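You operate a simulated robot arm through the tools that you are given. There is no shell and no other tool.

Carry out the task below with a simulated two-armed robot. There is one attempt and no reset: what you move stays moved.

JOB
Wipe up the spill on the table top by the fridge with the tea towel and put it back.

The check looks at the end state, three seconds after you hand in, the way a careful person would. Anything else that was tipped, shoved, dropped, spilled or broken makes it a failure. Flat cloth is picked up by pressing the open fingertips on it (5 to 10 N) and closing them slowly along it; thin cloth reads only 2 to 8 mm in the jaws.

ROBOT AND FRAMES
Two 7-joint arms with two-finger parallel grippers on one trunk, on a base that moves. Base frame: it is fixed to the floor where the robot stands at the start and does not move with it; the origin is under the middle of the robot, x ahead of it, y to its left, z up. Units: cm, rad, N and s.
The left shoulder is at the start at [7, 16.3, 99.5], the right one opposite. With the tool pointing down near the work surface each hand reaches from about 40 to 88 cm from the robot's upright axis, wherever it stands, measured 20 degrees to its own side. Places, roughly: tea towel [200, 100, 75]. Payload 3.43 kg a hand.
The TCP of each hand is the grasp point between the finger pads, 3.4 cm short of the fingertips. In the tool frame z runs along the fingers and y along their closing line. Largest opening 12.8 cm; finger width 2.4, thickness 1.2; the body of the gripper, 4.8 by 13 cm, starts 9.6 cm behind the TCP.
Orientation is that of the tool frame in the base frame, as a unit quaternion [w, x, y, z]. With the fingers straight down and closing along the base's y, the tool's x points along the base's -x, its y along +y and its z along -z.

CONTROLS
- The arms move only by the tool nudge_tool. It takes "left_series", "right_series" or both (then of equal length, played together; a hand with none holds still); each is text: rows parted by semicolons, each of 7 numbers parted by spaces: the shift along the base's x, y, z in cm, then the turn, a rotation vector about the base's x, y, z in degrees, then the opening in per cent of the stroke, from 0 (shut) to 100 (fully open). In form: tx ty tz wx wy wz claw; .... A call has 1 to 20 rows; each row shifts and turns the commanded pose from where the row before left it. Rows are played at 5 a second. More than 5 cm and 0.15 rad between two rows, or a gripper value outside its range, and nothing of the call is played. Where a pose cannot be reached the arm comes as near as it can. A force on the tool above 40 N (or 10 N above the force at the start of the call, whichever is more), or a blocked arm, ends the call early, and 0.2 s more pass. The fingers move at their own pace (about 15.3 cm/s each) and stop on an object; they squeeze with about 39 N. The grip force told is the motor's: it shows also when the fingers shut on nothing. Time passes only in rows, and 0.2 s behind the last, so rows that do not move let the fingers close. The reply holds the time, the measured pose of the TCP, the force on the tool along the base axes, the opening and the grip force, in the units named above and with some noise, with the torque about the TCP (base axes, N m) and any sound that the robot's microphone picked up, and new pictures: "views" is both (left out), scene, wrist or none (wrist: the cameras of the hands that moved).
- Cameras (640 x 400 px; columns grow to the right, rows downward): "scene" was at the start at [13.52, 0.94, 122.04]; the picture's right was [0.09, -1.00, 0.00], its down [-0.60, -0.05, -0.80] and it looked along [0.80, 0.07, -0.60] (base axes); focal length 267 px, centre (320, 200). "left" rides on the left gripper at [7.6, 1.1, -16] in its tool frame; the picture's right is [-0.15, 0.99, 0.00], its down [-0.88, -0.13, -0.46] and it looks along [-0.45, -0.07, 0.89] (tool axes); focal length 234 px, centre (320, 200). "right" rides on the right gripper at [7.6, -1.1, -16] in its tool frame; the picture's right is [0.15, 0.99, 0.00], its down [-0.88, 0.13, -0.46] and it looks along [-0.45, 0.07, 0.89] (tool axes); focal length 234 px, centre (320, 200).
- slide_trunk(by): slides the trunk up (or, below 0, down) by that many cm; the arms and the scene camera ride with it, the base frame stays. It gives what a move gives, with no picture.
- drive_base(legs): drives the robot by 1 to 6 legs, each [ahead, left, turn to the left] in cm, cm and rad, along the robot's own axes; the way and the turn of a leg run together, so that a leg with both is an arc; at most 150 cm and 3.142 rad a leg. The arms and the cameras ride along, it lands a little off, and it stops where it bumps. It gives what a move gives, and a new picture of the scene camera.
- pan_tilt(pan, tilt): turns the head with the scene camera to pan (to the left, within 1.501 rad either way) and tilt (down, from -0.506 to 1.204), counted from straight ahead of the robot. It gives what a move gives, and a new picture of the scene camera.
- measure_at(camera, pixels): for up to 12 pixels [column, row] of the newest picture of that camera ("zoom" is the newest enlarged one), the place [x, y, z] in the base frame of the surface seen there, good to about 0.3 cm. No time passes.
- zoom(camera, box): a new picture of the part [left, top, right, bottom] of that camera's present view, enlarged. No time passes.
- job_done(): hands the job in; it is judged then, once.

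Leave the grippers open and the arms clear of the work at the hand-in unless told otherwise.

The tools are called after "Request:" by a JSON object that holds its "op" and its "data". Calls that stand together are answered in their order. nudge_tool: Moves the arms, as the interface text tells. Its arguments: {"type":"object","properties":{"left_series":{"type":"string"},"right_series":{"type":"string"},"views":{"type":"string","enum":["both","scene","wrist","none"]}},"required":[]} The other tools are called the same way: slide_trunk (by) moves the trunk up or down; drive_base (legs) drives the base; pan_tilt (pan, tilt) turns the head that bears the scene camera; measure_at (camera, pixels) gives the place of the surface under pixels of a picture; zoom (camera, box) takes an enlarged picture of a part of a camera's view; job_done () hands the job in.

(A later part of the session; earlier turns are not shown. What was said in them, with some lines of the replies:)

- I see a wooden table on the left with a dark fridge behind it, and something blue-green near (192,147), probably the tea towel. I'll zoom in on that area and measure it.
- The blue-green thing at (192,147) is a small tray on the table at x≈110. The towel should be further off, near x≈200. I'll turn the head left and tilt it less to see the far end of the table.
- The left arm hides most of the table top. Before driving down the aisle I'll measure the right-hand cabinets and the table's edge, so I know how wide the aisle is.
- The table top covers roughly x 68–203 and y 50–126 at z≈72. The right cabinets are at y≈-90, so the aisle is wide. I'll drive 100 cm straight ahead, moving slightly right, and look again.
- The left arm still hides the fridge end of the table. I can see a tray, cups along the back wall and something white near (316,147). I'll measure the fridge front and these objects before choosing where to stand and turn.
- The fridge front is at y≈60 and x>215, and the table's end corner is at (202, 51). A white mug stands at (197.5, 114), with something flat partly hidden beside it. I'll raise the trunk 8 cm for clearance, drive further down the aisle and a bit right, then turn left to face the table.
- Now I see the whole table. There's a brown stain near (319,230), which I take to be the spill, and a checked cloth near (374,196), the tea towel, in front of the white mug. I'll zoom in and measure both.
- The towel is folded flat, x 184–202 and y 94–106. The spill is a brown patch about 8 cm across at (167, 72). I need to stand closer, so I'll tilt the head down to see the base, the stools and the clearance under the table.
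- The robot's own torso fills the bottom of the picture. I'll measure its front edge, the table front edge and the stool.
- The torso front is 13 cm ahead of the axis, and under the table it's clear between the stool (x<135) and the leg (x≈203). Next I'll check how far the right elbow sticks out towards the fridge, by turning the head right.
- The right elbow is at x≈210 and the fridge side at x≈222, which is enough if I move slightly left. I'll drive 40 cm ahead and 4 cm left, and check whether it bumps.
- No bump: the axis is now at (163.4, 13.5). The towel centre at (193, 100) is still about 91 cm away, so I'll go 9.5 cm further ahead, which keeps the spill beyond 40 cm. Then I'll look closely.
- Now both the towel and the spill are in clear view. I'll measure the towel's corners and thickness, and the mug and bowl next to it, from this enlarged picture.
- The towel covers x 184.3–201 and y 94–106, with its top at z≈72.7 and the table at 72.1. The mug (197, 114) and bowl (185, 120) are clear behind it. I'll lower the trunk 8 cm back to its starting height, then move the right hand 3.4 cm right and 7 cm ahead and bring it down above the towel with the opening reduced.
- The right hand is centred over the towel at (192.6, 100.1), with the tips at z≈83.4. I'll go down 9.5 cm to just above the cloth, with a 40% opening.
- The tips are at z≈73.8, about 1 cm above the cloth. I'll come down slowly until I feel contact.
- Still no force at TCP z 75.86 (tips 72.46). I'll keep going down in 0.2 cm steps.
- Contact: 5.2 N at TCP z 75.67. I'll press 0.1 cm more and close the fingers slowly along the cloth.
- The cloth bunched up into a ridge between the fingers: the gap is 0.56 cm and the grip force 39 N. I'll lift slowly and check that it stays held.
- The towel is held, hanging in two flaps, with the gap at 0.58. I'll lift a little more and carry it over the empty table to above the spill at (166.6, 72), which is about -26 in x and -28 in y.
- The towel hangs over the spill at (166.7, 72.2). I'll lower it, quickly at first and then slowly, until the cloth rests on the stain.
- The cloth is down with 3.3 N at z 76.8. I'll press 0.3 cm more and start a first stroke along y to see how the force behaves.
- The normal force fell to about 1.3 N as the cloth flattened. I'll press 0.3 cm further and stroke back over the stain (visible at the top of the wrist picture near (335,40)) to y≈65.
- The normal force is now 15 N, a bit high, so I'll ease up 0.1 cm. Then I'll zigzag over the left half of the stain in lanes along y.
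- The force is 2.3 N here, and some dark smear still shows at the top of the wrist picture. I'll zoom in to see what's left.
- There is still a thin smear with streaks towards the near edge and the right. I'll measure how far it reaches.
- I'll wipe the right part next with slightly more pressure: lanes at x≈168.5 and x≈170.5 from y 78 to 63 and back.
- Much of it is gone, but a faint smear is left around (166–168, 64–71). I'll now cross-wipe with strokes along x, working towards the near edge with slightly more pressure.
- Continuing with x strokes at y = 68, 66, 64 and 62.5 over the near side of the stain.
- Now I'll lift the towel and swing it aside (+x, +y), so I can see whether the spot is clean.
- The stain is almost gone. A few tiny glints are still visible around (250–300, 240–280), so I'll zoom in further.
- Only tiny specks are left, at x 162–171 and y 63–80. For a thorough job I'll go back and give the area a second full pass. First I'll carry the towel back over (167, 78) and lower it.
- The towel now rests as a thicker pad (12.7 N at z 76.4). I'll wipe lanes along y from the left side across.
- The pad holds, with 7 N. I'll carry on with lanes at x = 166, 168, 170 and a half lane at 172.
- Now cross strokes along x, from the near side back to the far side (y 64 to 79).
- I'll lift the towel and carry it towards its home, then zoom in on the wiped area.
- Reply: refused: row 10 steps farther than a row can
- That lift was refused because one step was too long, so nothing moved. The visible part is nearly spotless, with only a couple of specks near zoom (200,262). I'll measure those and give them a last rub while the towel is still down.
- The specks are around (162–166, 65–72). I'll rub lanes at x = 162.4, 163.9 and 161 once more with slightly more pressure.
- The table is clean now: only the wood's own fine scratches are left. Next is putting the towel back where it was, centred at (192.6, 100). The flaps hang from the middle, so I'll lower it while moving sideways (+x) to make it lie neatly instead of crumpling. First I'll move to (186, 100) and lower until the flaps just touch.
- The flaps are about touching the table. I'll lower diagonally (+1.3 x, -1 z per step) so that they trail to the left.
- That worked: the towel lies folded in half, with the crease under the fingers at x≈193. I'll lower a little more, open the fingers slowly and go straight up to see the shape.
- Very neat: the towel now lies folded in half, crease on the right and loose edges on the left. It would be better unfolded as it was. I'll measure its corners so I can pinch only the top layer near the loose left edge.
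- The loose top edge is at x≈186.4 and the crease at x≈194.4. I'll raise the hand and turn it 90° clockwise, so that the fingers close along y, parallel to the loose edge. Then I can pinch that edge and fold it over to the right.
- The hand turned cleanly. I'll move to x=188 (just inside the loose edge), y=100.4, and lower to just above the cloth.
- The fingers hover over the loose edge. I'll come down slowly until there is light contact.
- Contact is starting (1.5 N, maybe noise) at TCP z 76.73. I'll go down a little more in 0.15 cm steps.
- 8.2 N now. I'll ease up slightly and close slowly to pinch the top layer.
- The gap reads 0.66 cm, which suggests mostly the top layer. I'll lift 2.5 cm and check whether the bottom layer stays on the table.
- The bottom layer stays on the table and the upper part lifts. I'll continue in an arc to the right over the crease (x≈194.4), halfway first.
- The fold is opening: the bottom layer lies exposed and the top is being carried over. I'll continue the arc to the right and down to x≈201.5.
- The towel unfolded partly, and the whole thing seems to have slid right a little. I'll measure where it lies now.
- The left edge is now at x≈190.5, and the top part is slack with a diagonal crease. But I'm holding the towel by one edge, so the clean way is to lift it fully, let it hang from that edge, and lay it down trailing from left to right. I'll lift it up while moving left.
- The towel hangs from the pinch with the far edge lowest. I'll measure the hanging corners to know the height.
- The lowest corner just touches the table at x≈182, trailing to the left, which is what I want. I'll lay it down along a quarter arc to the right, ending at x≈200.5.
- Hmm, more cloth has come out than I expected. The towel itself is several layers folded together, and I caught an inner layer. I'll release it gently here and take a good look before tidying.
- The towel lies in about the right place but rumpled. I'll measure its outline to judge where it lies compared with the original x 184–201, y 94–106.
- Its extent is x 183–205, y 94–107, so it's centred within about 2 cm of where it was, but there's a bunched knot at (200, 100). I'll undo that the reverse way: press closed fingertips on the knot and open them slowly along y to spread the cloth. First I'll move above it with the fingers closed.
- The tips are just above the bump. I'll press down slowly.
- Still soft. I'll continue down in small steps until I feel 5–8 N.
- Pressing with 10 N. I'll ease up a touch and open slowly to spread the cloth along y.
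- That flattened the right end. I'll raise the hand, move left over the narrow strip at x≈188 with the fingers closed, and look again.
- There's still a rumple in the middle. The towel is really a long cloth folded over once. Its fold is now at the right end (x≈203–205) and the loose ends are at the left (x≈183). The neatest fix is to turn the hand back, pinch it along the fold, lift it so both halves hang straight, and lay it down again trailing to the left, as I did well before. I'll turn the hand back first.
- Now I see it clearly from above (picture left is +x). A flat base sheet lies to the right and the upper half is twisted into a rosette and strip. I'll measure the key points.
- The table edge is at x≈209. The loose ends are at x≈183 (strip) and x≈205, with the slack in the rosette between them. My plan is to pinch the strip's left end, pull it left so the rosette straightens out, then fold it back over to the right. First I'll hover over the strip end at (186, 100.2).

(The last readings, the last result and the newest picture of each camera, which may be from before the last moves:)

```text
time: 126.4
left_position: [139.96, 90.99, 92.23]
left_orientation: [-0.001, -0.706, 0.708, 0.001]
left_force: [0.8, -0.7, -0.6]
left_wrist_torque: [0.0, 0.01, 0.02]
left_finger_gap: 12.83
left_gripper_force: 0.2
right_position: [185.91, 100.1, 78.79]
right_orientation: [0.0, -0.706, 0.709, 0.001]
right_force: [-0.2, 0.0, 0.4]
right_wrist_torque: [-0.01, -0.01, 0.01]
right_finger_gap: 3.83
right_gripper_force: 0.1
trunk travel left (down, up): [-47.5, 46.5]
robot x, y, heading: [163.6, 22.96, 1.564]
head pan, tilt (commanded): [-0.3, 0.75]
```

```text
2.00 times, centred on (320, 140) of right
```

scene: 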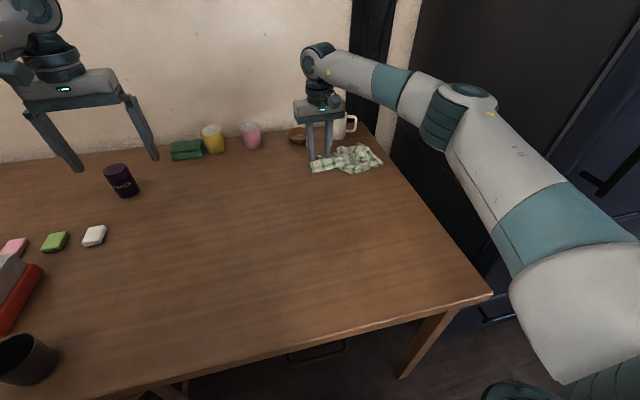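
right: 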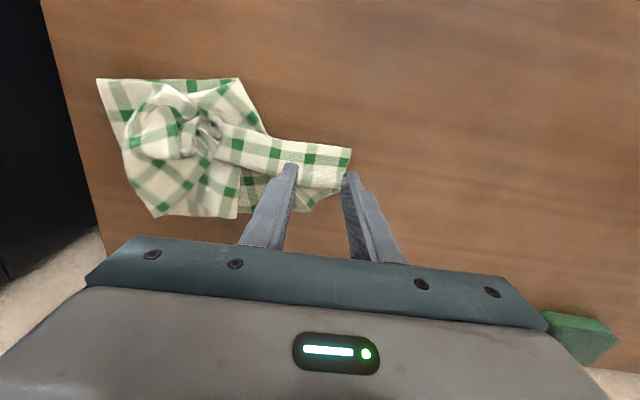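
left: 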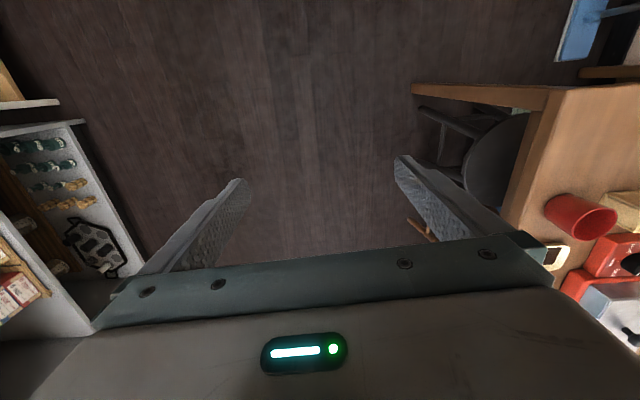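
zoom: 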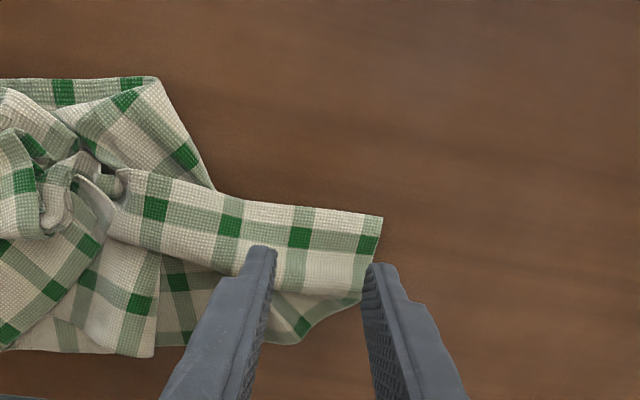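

The left finger would land right on the end hem. I'll shift 0.8 cm right so both tips land on the cloth, then press slowly.

Request:
{"op": "nudge_tool", "data": {"right_series": "0.8 0 -0.5 0 0 0 30; 0 0 -0.6 0 0 0 30; 0 0 -0.6 0 0 0 30; 0 0 -0.4 0 0 0 30; 0 0 -0.2 0 0 0 30; 0 0 0 0 0 0 30", "views": "none"}}

```text
time: 127.8
left_position: [139.98, 91.02, 92.15]
left_orientation: [0.001, -0.706, 0.708, 0.0]
left_force: [-0.4, 0.7, -0.3]
left_wrist_torque: [-0.01, -0.01, -0.02]
left_finger_gap: 12.8
left_gripper_force: 0.0
right_position: [186.69, 100.13, 76.29]
right_orientation: [0.0, -0.706, 0.709, 0.0]
right_force: [0.1, -0.1, 0.6]
right_wrist_torque: [0.02, 0.01, -0.01]
right_finger_gap: 3.85
right_gripper_force: 0.0
trunk travel left (down, up): [-47.5, 46.5]
robot x, y, heading: [163.03, 22.49, 1.57]
head pan, tilt (commanded): [-0.3, 0.75]
```

Request:
{"op": "nudge_tool", "data": {"right_series": "0 0 -0.2 0 0 0 30; 0 0 -0.2 0 0 0 30; 0 0 -0.1 0 0 0 30; 0 0 0 0 0 0 30", "views": "none"}}

```text
time: 128.8
left_position: [140.15, 91.03, 92.23]
left_orientation: [0.001, -0.706, 0.709, 0.0]
left_force: [-0.6, 0.6, 0.2]
left_wrist_torque: [-0.02, 0.03, -0.02]
left_finger_gap: 12.82
left_gripper_force: 0.1
right_position: [186.6, 100.1, 75.9]
right_orientation: [0.001, -0.706, 0.708, 0.001]
right_force: [-0.7, 0.5, 1.0]
right_wrist_torque: [0.01, -0.04, 0.0]
right_finger_gap: 3.85
right_gripper_force: 0.1
trunk travel left (down, up): [-47.5, 46.5]
robot x, y, heading: [163.54, 22.79, 1.57]
head pan, tilt (commanded): [-0.3, 0.75]
```

Request:
{"op": "nudge_tool", "data": {"right_series": "0 0 -0.15 0 0 0 30; 0 0 -0.1 0 0 0 30; 0 0 0 0 0 0 30", "views": "none"}}

```text
time: 129.6
left_position: [140.0, 90.95, 92.11]
left_orientation: [0.0, -0.706, 0.708, 0.0]
left_force: [-0.5, 0.0, 0.1]
left_wrist_torque: [0.02, 0.01, 0.02]
left_finger_gap: 12.79
left_gripper_force: 0.1
right_position: [186.75, 100.07, 75.75]
right_orientation: [0.001, -0.706, 0.708, 0.001]
right_force: [0.1, 0.4, 5.1]
right_wrist_torque: [0.03, -0.13, 0.01]
right_finger_gap: 3.86
right_gripper_force: 0.0
trunk travel left (down, up): [-47.5, 46.5]
robot x, y, heading: [163.68, 22.7, 1.568]
head pan, tilt (commanded): [-0.3, 0.75]
```

5.1 N: good contact. I'll press 0.1 cm more and close slowly.

Request:
{"op": "nudge_tool", "data": {"right_series": "0 0 -0.08 0 0 0 30; 0 0 0 0 0 0 27; 0 0 0 0 0 0 24; 0 0 0 0 0 0 21; 0 0 0 0 0 0 18; 0 0 0 0 0 0 15; 0 0 0 0 0 0 12; 0 0 0 0 0 0 9; 0 0 0 0 0 0 6; 0 0 0 0 0 0 3; 0 0 0 0 0 0 0; 0 0 0 0 0 0 0; 0 0 0 0 0 0 0", "views": "wrist"}}

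Request:
{"op": "zoom", "data": {"camera": "right", "box": [180, 40, 460, 240]}}

```text
time: 132.4
left_position: [140.12, 90.99, 92.23]
left_orientation: [0.001, -0.706, 0.708, 0.001]
left_force: [0.2, 0.2, -0.1]
left_wrist_torque: [0.0, 0.0, 0.01]
left_finger_gap: 12.79
left_gripper_force: 0.0
right_position: [186.63, 100.08, 75.68]
right_orientation: [0.001, -0.706, 0.709, 0.001]
right_force: [2.5, -1.1, 9.9]
right_wrist_torque: [0.08, -0.19, -0.07]
right_finger_gap: 0.23
right_gripper_force: 36.9
trunk travel left (down, up): [-47.5, 46.5]
robot x, y, heading: [163.71, 22.61, 1.572]
head pan, tilt (commanded): [-0.3, 0.75]
```

right: 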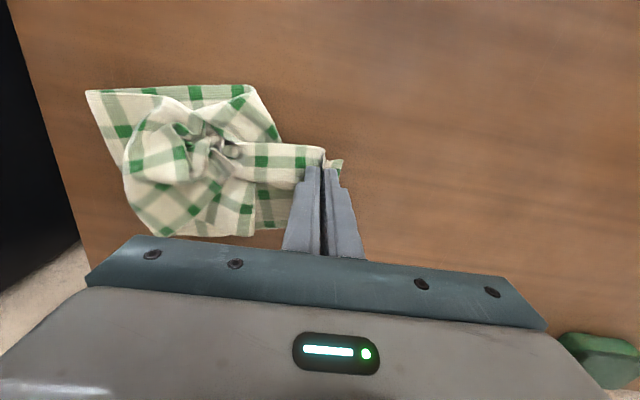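

```text
2.00 times, centred on (320, 140) of right
```

zoom: 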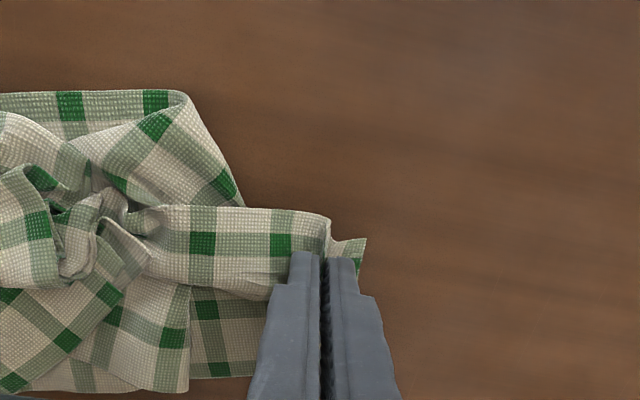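

The gap is 0.23 cm, so a single sheet is pinched near its end. I'll lift slightly and pull gently to the left to straighten the rosette.

Request:
{"op": "nudge_tool", "data": {"right_series": "0 0 0.6 0 0 0 0; -1 0 0.6 0 0 0 0; -1.5 0 0.5 0 0 0 0; -1.5 0 0.5 0 0 0 0; -1.5 0 0 0 0 0 0; -1.5 0 0 0 0 0 0; 0 0 0 0 0 0 0", "views": "both"}}

Request:
{"op": "zoom", "data": {"camera": "right", "box": [60, 40, 400, 260]}}

Request:
{"op": "zoom", "data": {"camera": "scene", "box": [280, 130, 390, 190]}}

```text
time: 134.0
left_position: [140.13, 91.04, 92.25]
left_orientation: [0.0, -0.706, 0.708, 0.0]
left_force: [-0.7, 0.0, 0.1]
left_wrist_torque: [-0.02, 0.0, -0.02]
left_finger_gap: 12.79
left_gripper_force: 0.0
right_position: [179.65, 100.03, 77.8]
right_orientation: [0.0, -0.706, 0.708, 0.0]
right_force: [0.0, -1.0, -0.1]
right_wrist_torque: [-0.02, 0.01, 0.03]
right_finger_gap: 0.28
right_gripper_force: 37.8
trunk travel left (down, up): [-47.5, 46.5]
robot x, y, heading: [163.74, 23.29, 1.565]
head pan, tilt (commanded): [-0.3, 0.75]
```

scene: 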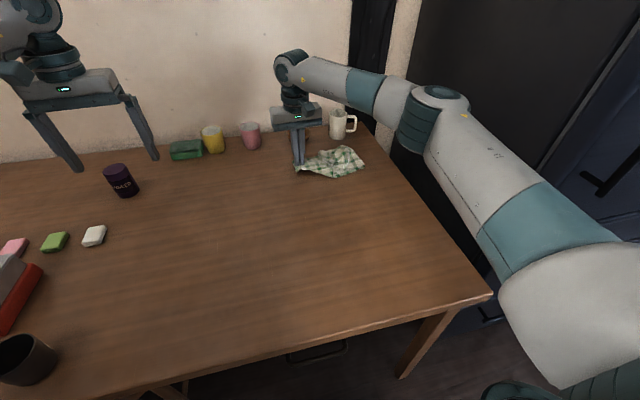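
right: 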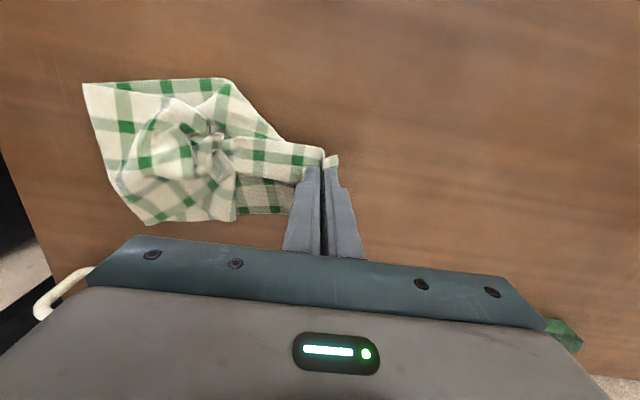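

```text
1.82 times, centred on (230, 150) of right
```

zoom: 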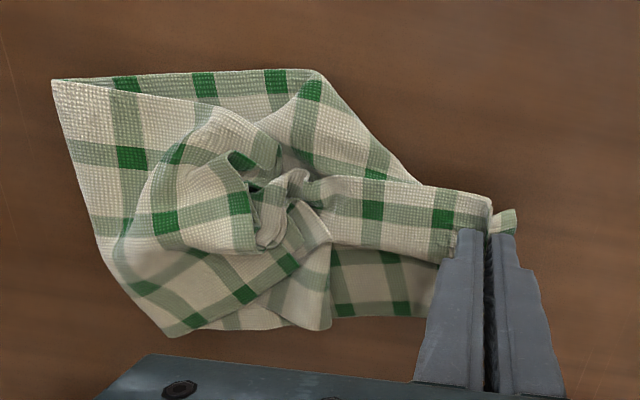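

```text
5.82 times, centred on (335, 160) of scene
```

zoom: 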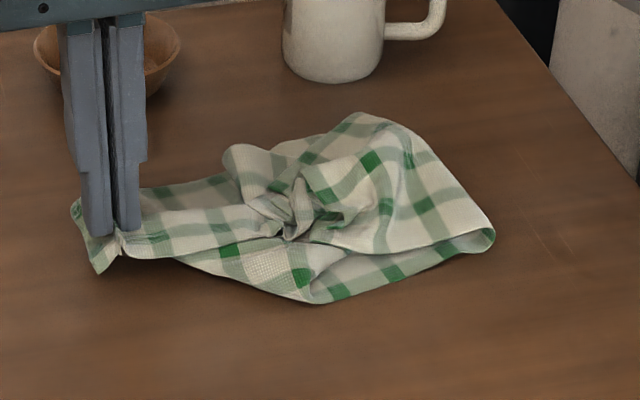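

Pulling just drags the whole light cloth along. Instead I'll lift it high by this end so the full length hangs down and gravity opens the rosette. Then I can lay it down in a zigzag: lower half to the left, then fold back to the right, as it was originally.

Request:
{"op": "nudge_tool", "data": {"right_series": "1 0 3 0 0 0 0; 1 0 3.5 0 0 0 0; 1 0 3.5 0 0 0 0; 1 0 3.5 0 0 0 0; 1 0 3.5 0 0 0 0; 1 0 3.5 0 0 0 0; 1 0 3.5 0 0 0 0; 1 0 3.5 0 0 0 0; 0 0 3.5 0 0 0 0; 0 0 0 0 0 0 0; 0 0 0 0 0 0 0", "views": "both"}}

Request:
{"op": "zoom", "data": {"camera": "scene", "box": [240, 0, 420, 190]}}

```text
time: 136.4
left_position: [140.04, 91.0, 92.22]
left_orientation: [0.001, -0.707, 0.708, 0.0]
left_force: [-0.3, -0.7, 0.6]
left_wrist_torque: [0.03, 0.01, 0.0]
left_finger_gap: 12.79
left_gripper_force: 0.1
right_position: [187.48, 98.79, 108.72]
right_orientation: [0.001, -0.706, 0.709, 0.0]
right_force: [-0.3, -0.2, 0.2]
right_wrist_torque: [0.01, -0.04, -0.02]
right_finger_gap: 0.24
right_gripper_force: 37.4
right hand out of reach, approached as far as the arm can: row 9
trunk travel left (down, up): [-47.5, 46.5]
robot x, y, heading: [163.48, 22.8, 1.565]
head pan, tilt (commanded): [-0.3, 0.75]
```

scene: 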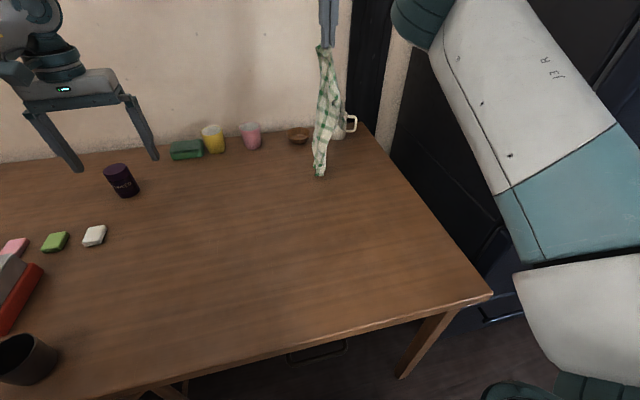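
right: 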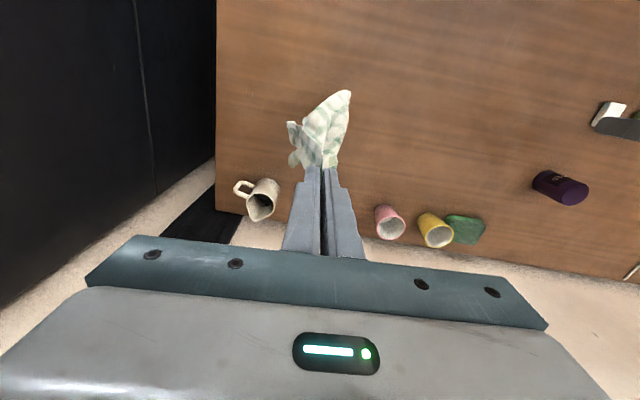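

```text
2.11 times, centred on (330, 95) of scene
```

zoom: 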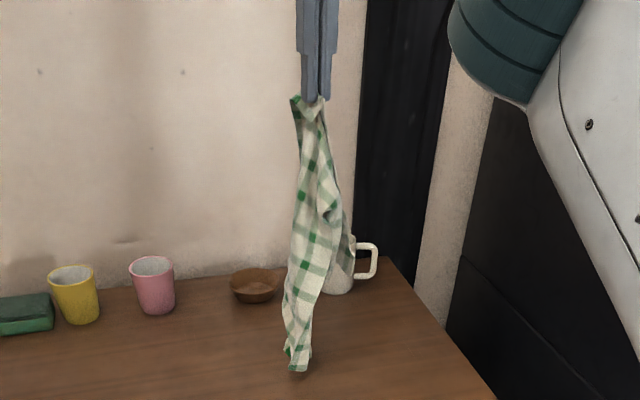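

It now hangs full length as a long strip: the rosette is gone. I'll measure its bottom end.

Request:
{"op": "measure_at", "data": {"camera": "zoom", "pixels": [[298, 365], [290, 345], [310, 330], [345, 240], [310, 110], [315, 200], [330, 290]]}}

Request:
{"op": "zoom", "data": {"camera": "right", "box": [240, 70, 400, 190]}}

```text
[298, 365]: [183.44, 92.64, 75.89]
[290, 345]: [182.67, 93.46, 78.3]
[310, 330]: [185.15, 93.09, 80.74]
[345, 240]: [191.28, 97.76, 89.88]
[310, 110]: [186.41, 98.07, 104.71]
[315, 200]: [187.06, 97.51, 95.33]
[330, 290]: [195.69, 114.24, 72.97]
```

```text
3.33 times, centred on (320, 130) of right
```

zoom: 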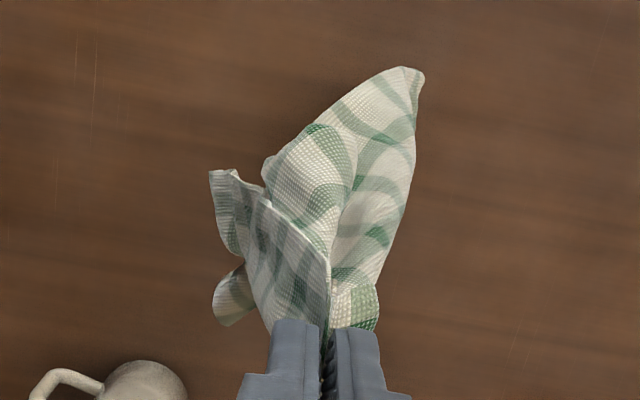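

The hanging cloth is about 30 cm from pinch to lowest corner: I'm holding it near one corner of a roughly 17×24 cm cloth. I'll lower it so the bottom corner touches at about x 186, then lay the lower half to the right and fold the upper half back to the left, in its place. First I'll lower it to touch.

Request:
{"op": "nudge_tool", "data": {"right_series": "1 0.5 -3 0 0 0 0; 0.5 0.5 -2 0 0 0 0; 0 0 0 0 0 0 0", "views": "scene"}}

Request:
{"op": "zoom", "data": {"camera": "scene", "box": [240, 0, 420, 190]}}

```text
time: 137.2
left_position: [140.14, 90.98, 92.26]
left_orientation: [0.0, -0.706, 0.708, 0.0]
left_force: [-0.4, -0.2, 0.7]
left_wrist_torque: [-0.03, 0.02, 0.02]
left_finger_gap: 12.81
left_gripper_force: 0.0
right_position: [189.13, 99.91, 103.5]
right_orientation: [0.0, -0.706, 0.708, 0.0]
right_force: [0.0, 0.2, 0.2]
right_wrist_torque: [0.0, 0.0, -0.02]
right_finger_gap: 0.23
right_gripper_force: 37.3
trunk travel left (down, up): [-47.5, 46.5]
robot x, y, heading: [163.47, 22.83, 1.567]
head pan, tilt (commanded): [-0.3, 0.75]
```

scene: 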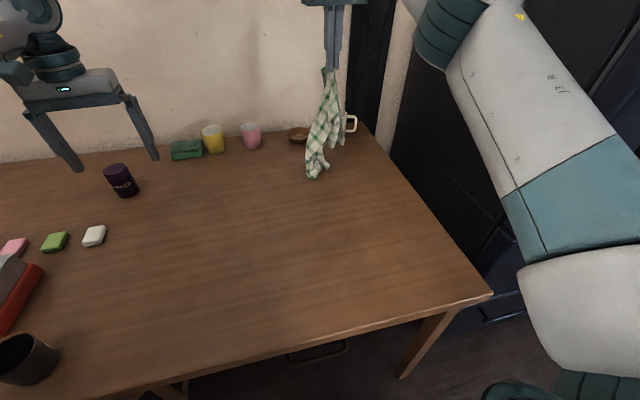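

```text
2.11 times, centred on (330, 95) of scene
```

zoom: 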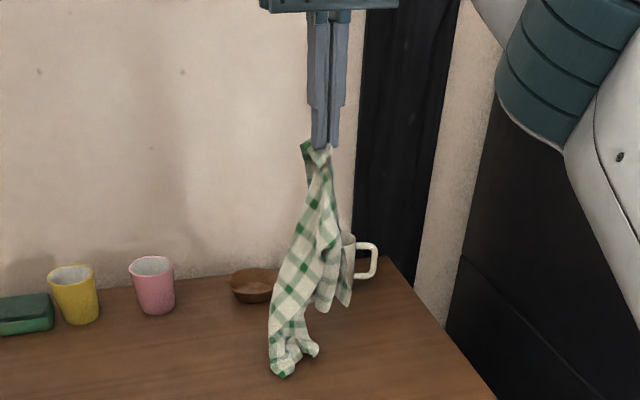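

The bottom corner is on the table. I'll lay the lower half to the right.

Request:
{"op": "nudge_tool", "data": {"right_series": "1.5 0 -2 0 0 0 0; 2 0 -2.2 0 0 0 0; 2 0 -2.5 0 0 0 0; 2 0 -2.5 0 0 0 0; 2 0 -2.5 0 0 0 0; 0 0 0 0 0 0 0", "views": "both"}}

Request:
{"op": "zoom", "data": {"camera": "scene", "box": [270, 60, 410, 190]}}

```text
time: 138.6
left_position: [140.02, 90.95, 92.17]
left_orientation: [0.0, -0.706, 0.708, 0.0]
left_force: [-0.5, 0.1, -0.3]
left_wrist_torque: [0.0, 0.0, -0.02]
left_finger_gap: 12.81
left_gripper_force: 0.0
right_position: [198.46, 99.73, 91.92]
right_orientation: [0.001, -0.706, 0.708, -0.001]
right_force: [-0.7, 0.6, -0.1]
right_wrist_torque: [-0.02, -0.02, -0.03]
right_finger_gap: 0.22
right_gripper_force: 37.1
trunk travel left (down, up): [-47.5, 46.5]
robot x, y, heading: [163.54, 22.57, 1.57]
head pan, tilt (commanded): [-0.3, 0.75]
```

scene: 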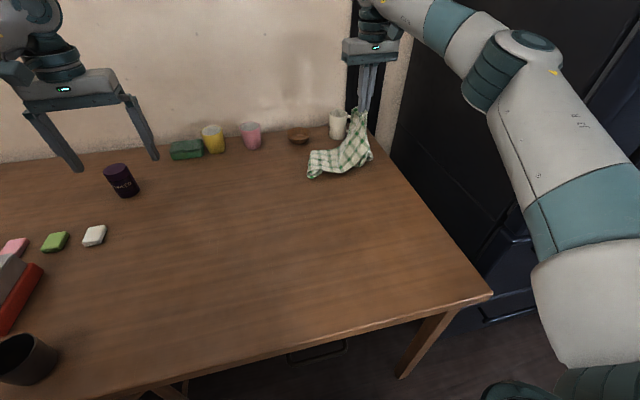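
right: 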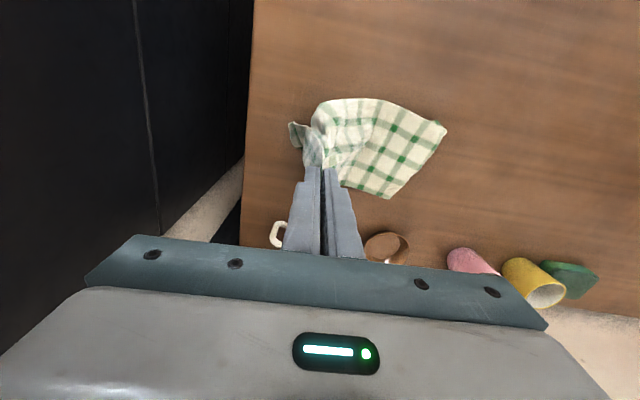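

```text
3.08 times, centred on (340, 125) of scene
```

zoom: 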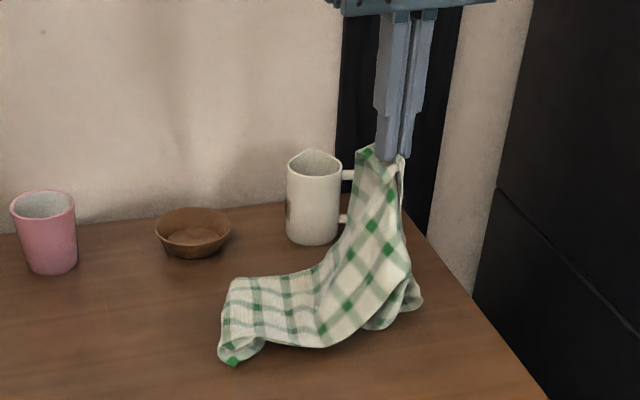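

That's lying nicely: the lower half is flat and broad. I'll measure where it lies before folding the upper half back.

Request:
{"op": "measure_at", "data": {"camera": "zoom", "pixels": [[235, 282], [235, 362], [290, 300], [320, 345], [370, 320], [410, 305], [260, 340], [325, 265]]}}

```text
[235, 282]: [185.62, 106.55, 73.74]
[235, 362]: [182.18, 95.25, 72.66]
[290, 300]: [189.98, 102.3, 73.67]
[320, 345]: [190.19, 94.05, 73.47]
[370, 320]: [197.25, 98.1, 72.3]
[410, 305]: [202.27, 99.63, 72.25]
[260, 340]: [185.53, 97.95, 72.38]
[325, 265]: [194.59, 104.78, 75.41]
```

The lower half covers x 183–197, y 94–106, right on the original spot. Now I'll go a bit further right and down, then reverse left to fold the upper half back over it.

Request:
{"op": "nudge_tool", "data": {"right_series": "1.5 0 -2.5 0 0 0 0; 0.5 0 -2.5 0 0 0 0; -1 0 -1.8 0 0 0 0; -2 0 -1.5 0 0 0 0; -2.5 0 -1.3 0 0 0 0; 0 0 0 0 0 0 0", "views": "both"}}

Request:
{"op": "zoom", "data": {"camera": "scene", "box": [270, 60, 410, 190]}}

```text
time: 140.0
left_position: [140.18, 91.02, 92.29]
left_orientation: [0.0, -0.706, 0.708, 0.001]
left_force: [0.9, -0.3, -0.7]
left_wrist_torque: [0.01, 0.02, -0.01]
left_finger_gap: 12.8
left_gripper_force: 0.1
right_position: [195.02, 99.6, 82.29]
right_orientation: [0.001, -0.706, 0.709, 0.0]
right_force: [0.0, 0.1, 0.8]
right_wrist_torque: [0.01, 0.0, 0.01]
right_finger_gap: 0.25
right_gripper_force: 36.9
trunk travel left (down, up): [-47.5, 46.5]
robot x, y, heading: [163.68, 22.85, 1.565]
head pan, tilt (commanded): [-0.3, 0.75]
```

scene: 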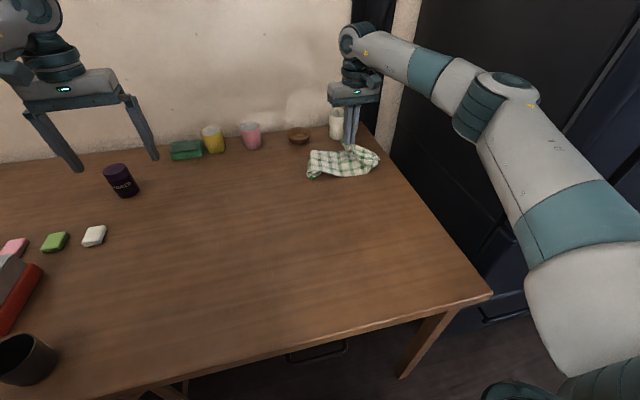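
right: 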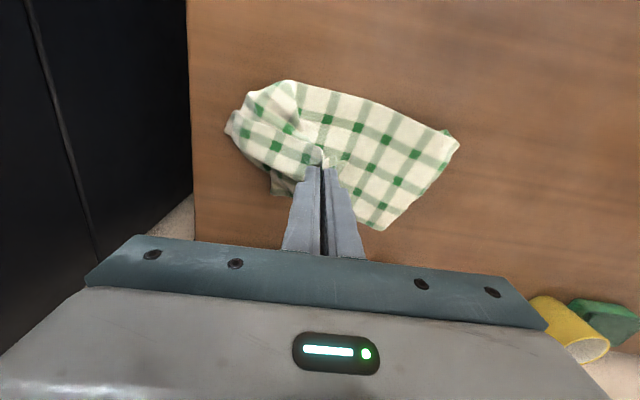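

```text
3.08 times, centred on (340, 125) of scene
```

zoom: 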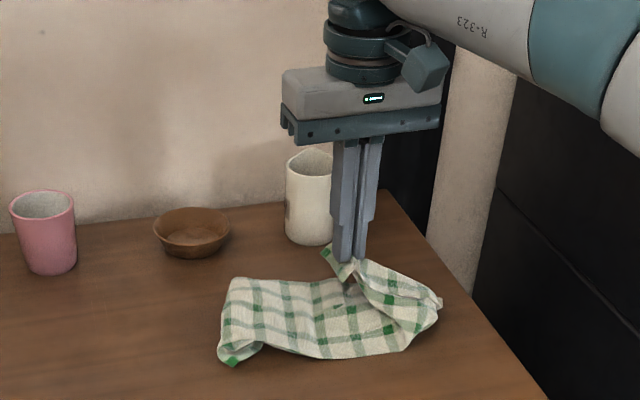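

Folding back nicely. I'll continue left and down until the pinched corner reaches the cloth.

Request:
{"op": "nudge_tool", "data": {"right_series": "-2 0 -1.5 0 0 0 0; -2 0 -1.3 0 0 0 0; -1.5 0 -1 0 0 0 0; -1 0 -0.8 0 0 0 0; 0 0 0 0 0 0 0", "views": "both"}}

Request:
{"op": "zoom", "data": {"camera": "scene", "box": [290, 110, 390, 190]}}

Request:
{"op": "zoom", "data": {"camera": "right", "box": [180, 60, 480, 260]}}

```text
time: 141.2
left_position: [140.13, 90.98, 92.12]
left_orientation: [0.0, -0.706, 0.708, 0.0]
left_force: [0.1, 0.1, 0.7]
left_wrist_torque: [0.01, 0.02, -0.01]
left_finger_gap: 12.81
left_gripper_force: 0.2
right_position: [188.64, 99.68, 77.76]
right_orientation: [0.0, -0.706, 0.709, 0.0]
right_force: [-0.3, -0.1, -0.4]
right_wrist_torque: [-0.01, 0.01, 0.02]
right_finger_gap: 0.24
right_gripper_force: 37.2
trunk travel left (down, up): [-47.5, 46.5]
robot x, y, heading: [163.79, 23.27, 1.564]
head pan, tilt (commanded): [-0.3, 0.75]
```

scene: 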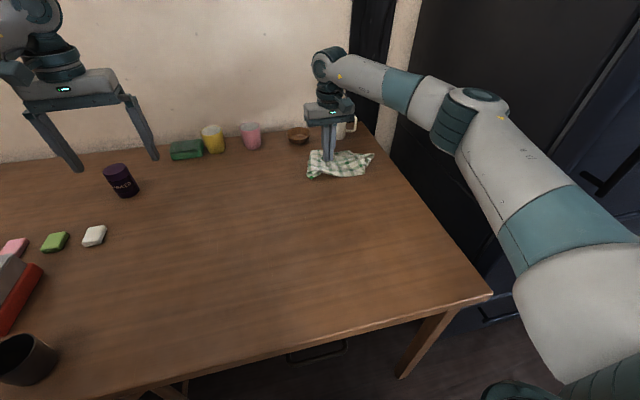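
right: 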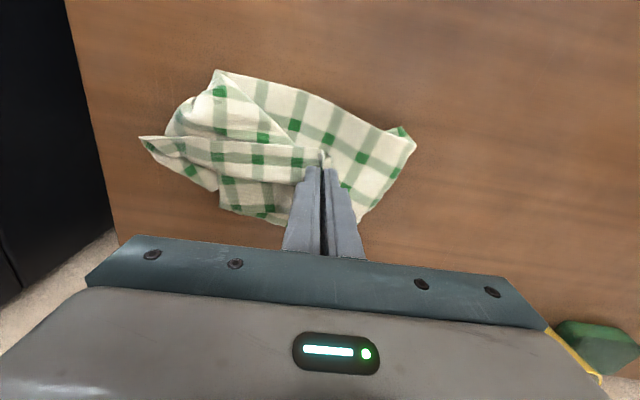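

```text
5.00 times, centred on (340, 150) of scene
```

zoom: 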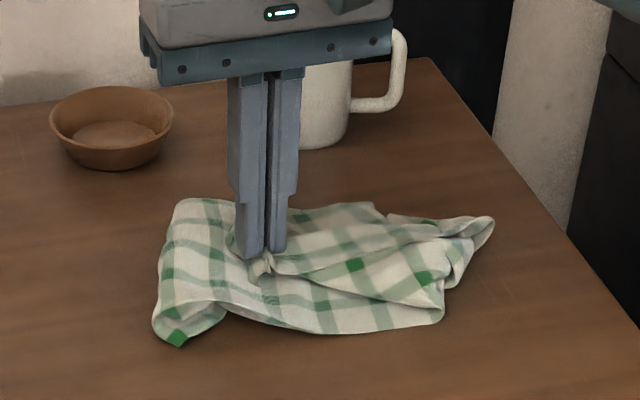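

```text
2.00 times, centred on (330, 160) of right
```

zoom: 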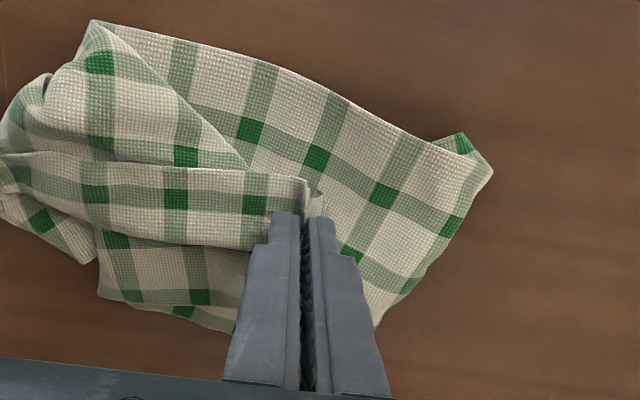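

It's much tidier, folded over in its place. I'll lower the last few millimetres, open slowly and lift away.

Request:
{"op": "nudge_tool", "data": {"right_series": "-0.5 0 -0.4 0 0 0 0; 0 0 -0.3 0 0 0 0; 0 0 0 0 0 0 5; 0 0 0 0 0 0 10; 0 0 0 0 0 0 15; 0 0 0 0 0 0 20; 0 0 0 0 0 0 20; 0 0 1 0 0 0 20; 0 0 2 0 0 0 20; 0 0 4 0 0 0 20; 0 0 4 0 0 0 20; 0 0 3 0 0 0 20; 0 0 0 0 0 0 20", "views": "both"}}

Request:
{"op": "zoom", "data": {"camera": "scene", "box": [290, 110, 390, 190]}}

Request:
{"op": "zoom", "data": {"camera": "right", "box": [180, 60, 480, 260]}}

```text
time: 144.0
left_position: [140.1, 90.94, 92.25]
left_orientation: [0.0, -0.706, 0.708, 0.0]
left_force: [-0.4, -0.1, 0.0]
left_wrist_torque: [-0.02, 0.03, 0.0]
left_finger_gap: 12.79
left_gripper_force: 0.1
right_position: [188.16, 99.83, 91.15]
right_orientation: [0.0, -0.706, 0.708, 0.0]
right_force: [0.7, -0.7, 0.1]
right_wrist_torque: [-0.03, -0.01, -0.03]
right_finger_gap: 2.54
right_gripper_force: 0.0
trunk travel left (down, up): [-47.5, 46.5]
robot x, y, heading: [163.58, 23.02, 1.569]
head pan, tilt (commanded): [-0.3, 0.75]
```

scene: 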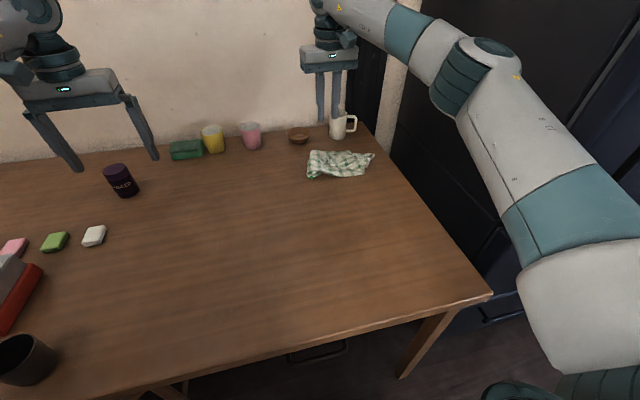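
right: 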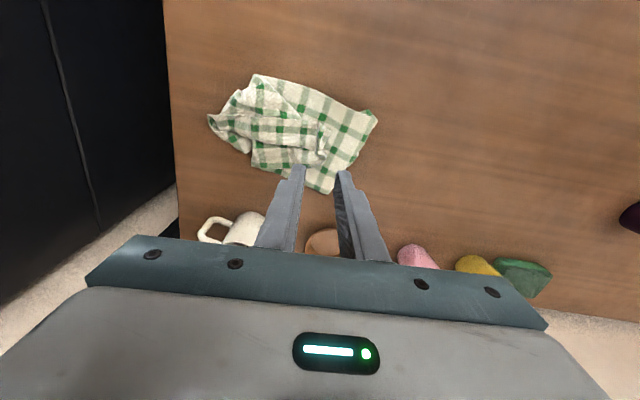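

```text
5.00 times, centred on (340, 150) of scene
```

zoom: 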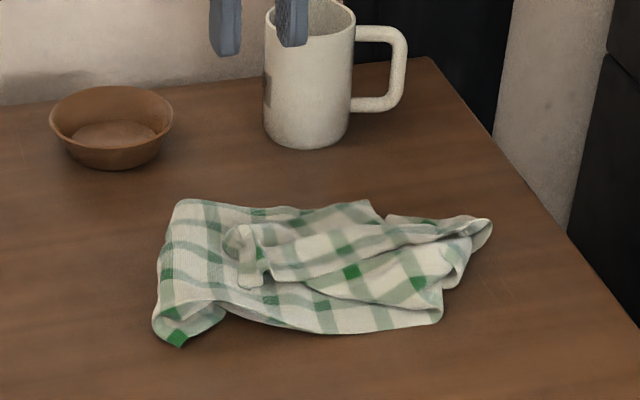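

```text
2.00 times, centred on (330, 160) of right
```

zoom: 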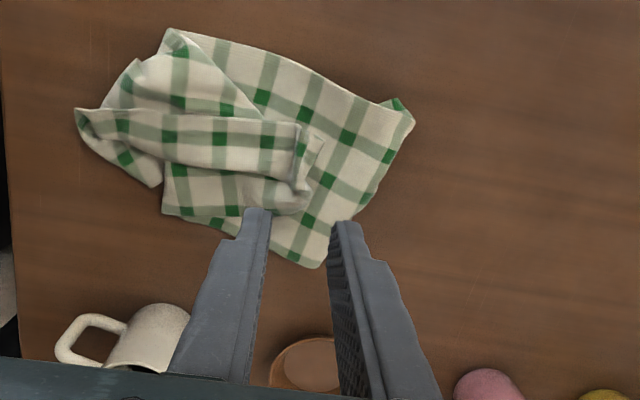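

The towel now lies loosely folded back in its place. I'll measure its outline, and check that the mug, bowl and cups are where they were.

Request:
{"op": "measure_at", "data": {"camera": "zoom", "pixels": [[168, 35], [408, 120], [318, 262], [80, 115], [155, 185], [235, 200], [270, 130], [350, 120], [150, 340], [90, 335]]}}

Request:
{"op": "measure_at", "data": {"camera": "scene", "pixels": [[337, 128], [299, 140], [353, 124], [251, 138], [211, 142], [338, 168], [355, 160], [318, 162]]}}

Request:
{"op": "zoom", "data": {"camera": "scene", "box": [160, 100, 400, 290]}}

```text
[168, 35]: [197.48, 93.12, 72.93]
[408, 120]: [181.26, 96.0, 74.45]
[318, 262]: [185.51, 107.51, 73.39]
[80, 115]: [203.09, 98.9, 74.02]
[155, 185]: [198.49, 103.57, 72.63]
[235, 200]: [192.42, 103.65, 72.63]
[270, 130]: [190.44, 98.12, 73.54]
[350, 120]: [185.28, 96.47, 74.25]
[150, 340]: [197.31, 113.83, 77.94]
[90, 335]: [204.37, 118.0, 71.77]
```

```text
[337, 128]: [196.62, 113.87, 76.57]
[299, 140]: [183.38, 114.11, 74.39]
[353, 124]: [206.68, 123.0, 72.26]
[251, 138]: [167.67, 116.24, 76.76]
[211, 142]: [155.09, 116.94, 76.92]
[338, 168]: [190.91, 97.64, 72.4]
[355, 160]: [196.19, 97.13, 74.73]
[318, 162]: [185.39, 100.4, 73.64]
```

```text
2.11 times, centred on (280, 195) of scene
```

zoom: 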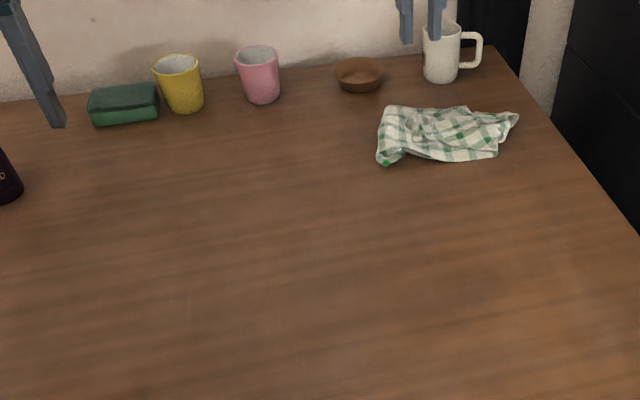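

The towel covers x 181–203, y 93–107.5, centred on its original place, and the mug, bowl and cups haven't moved. I'll raise the hand, open the gripper and move it back over the wiped area, for a last close look with the wrist camera.

Request:
{"op": "nudge_tool", "data": {"right_series": "0 0 3 0 0 0 40; -3 -3 0 0 0 0 60; -3.5 -3.5 0 0 0 0 80; -3.5 -3.5 0 0 0 0 100; -3.5 -3.5 0 0 0 0 100; -3.5 -3.5 0 0 0 0 100; -3 -2 0 0 0 0 100; 0 0 0 0 0 0 100", "views": "both"}}

Request:
{"op": "zoom", "data": {"camera": "right", "box": [200, 0, 440, 150]}}

```text
time: 145.8
left_position: [140.14, 90.97, 92.26]
left_orientation: [0.0, -0.706, 0.708, -0.001]
left_force: [-0.5, 0.0, -0.2]
left_wrist_torque: [-0.02, 0.02, -0.01]
left_finger_gap: 12.81
left_gripper_force: 0.1
right_position: [168.12, 80.89, 94.03]
right_orientation: [-0.001, -0.706, 0.708, 0.0]
right_force: [-0.5, 0.3, -0.3]
right_wrist_torque: [0.02, -0.02, -0.02]
right_finger_gap: 12.81
right_gripper_force: 0.0
trunk travel left (down, up): [-47.5, 46.5]
robot x, y, heading: [163.42, 22.74, 1.565]
head pan, tilt (commanded): [-0.3, 0.75]
```

scene: 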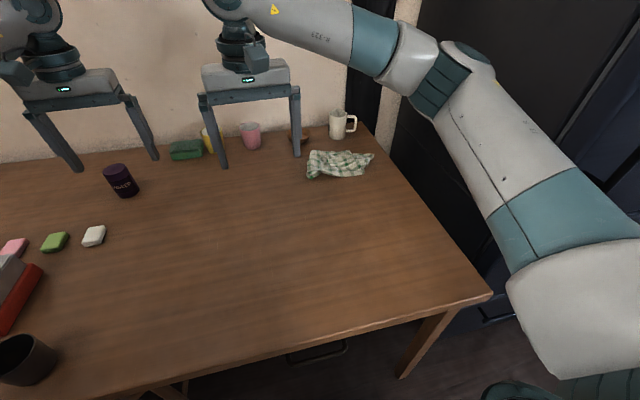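
right: 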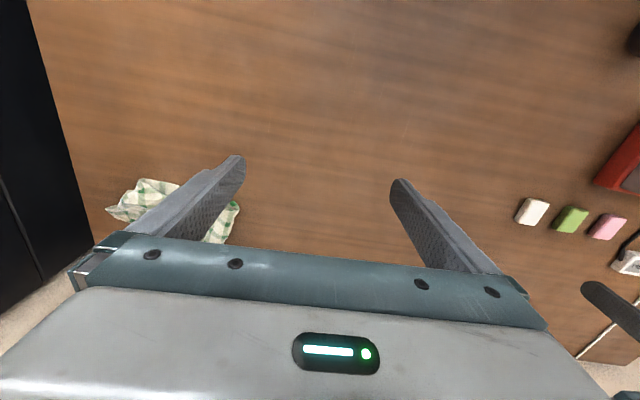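

```text
2.67 times, centred on (320, 75) of right
```

zoom: 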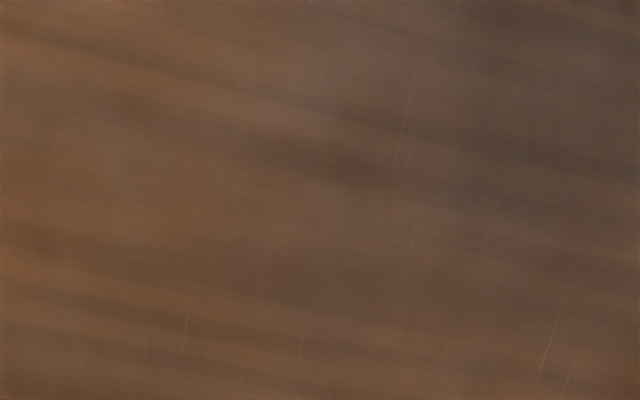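

The table is clean: only the wood's scratches show. Both grippers are open. To be clear of the work I'll back the robot away from the table the way it came, and take a last look.

Request:
{"op": "drive_base", "data": {"legs": [[-46, 0, 0]]}}

Request:
{"op": "zoom", "data": {"camera": "scene", "box": [140, 80, 460, 280]}}

```text
time: 148.5
left_position: [139.92, 44.75, 92.41]
left_orientation: [0.0, -0.706, 0.708, 0.001]
left_force: [0.2, 0.3, 0.2]
left_wrist_torque: [0.05, 0.0, 0.0]
left_finger_gap: 12.81
left_gripper_force: 0.0
right_position: [167.92, 34.68, 94.06]
right_orientation: [0.0, -0.707, 0.707, 0.0]
right_force: [-0.4, 0.3, 0.5]
right_wrist_torque: [0.03, -0.01, 0.0]
right_finger_gap: 12.8
right_gripper_force: 0.0
trunk travel left (down, up): [-47.5, 46.5]
robot x, y, heading: [163.27, -23.34, 1.572]
head pan, tilt (commanded): [-0.3, 0.75]
```

scene: 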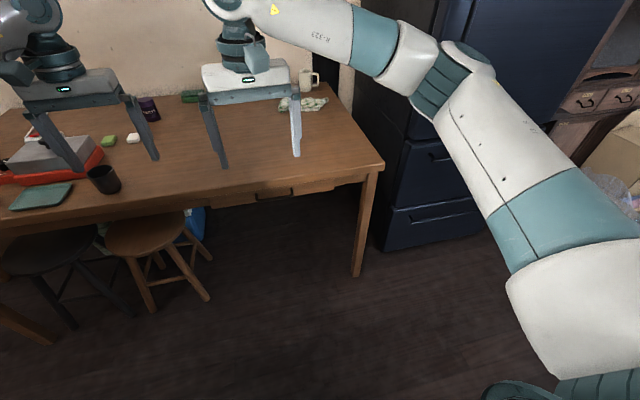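

```text
2.00 times, centred on (300, 180) of scene
```

zoom: 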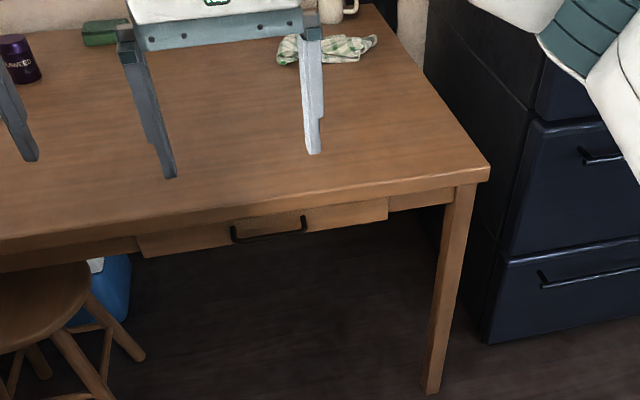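

The robot is clear, both grippers are open, the table is clean and the towel is back in front of the mug. Stools, drawer and the other objects are unchanged. I'm handing in now.

Request:
{"op": "job_done", "data": {}}

```text
The job is handed in.
```

I wiped up the spill on the table by the fridge and put the tea towel back in front of the white mug. I then handed the job in.

- **Spill:** the last close look showed a clean surface, with only the wood's own fine scratches.
- **Towel:** it is centred within about 1–2 cm of its original spot, but it isn't folded as it was. It came unfolded while I was laying it down, so it's now loosely folded and slightly bigger: about 22 × 14 cm, where it was about 17 × 12 cm.
- **Everything else:** the mug, bowl and cups measured where they were at the start, and the stools and drawer looked unchanged. Nothing was bumped or tipped.
- **Robot:** it's backed away from the table with both grippers open.
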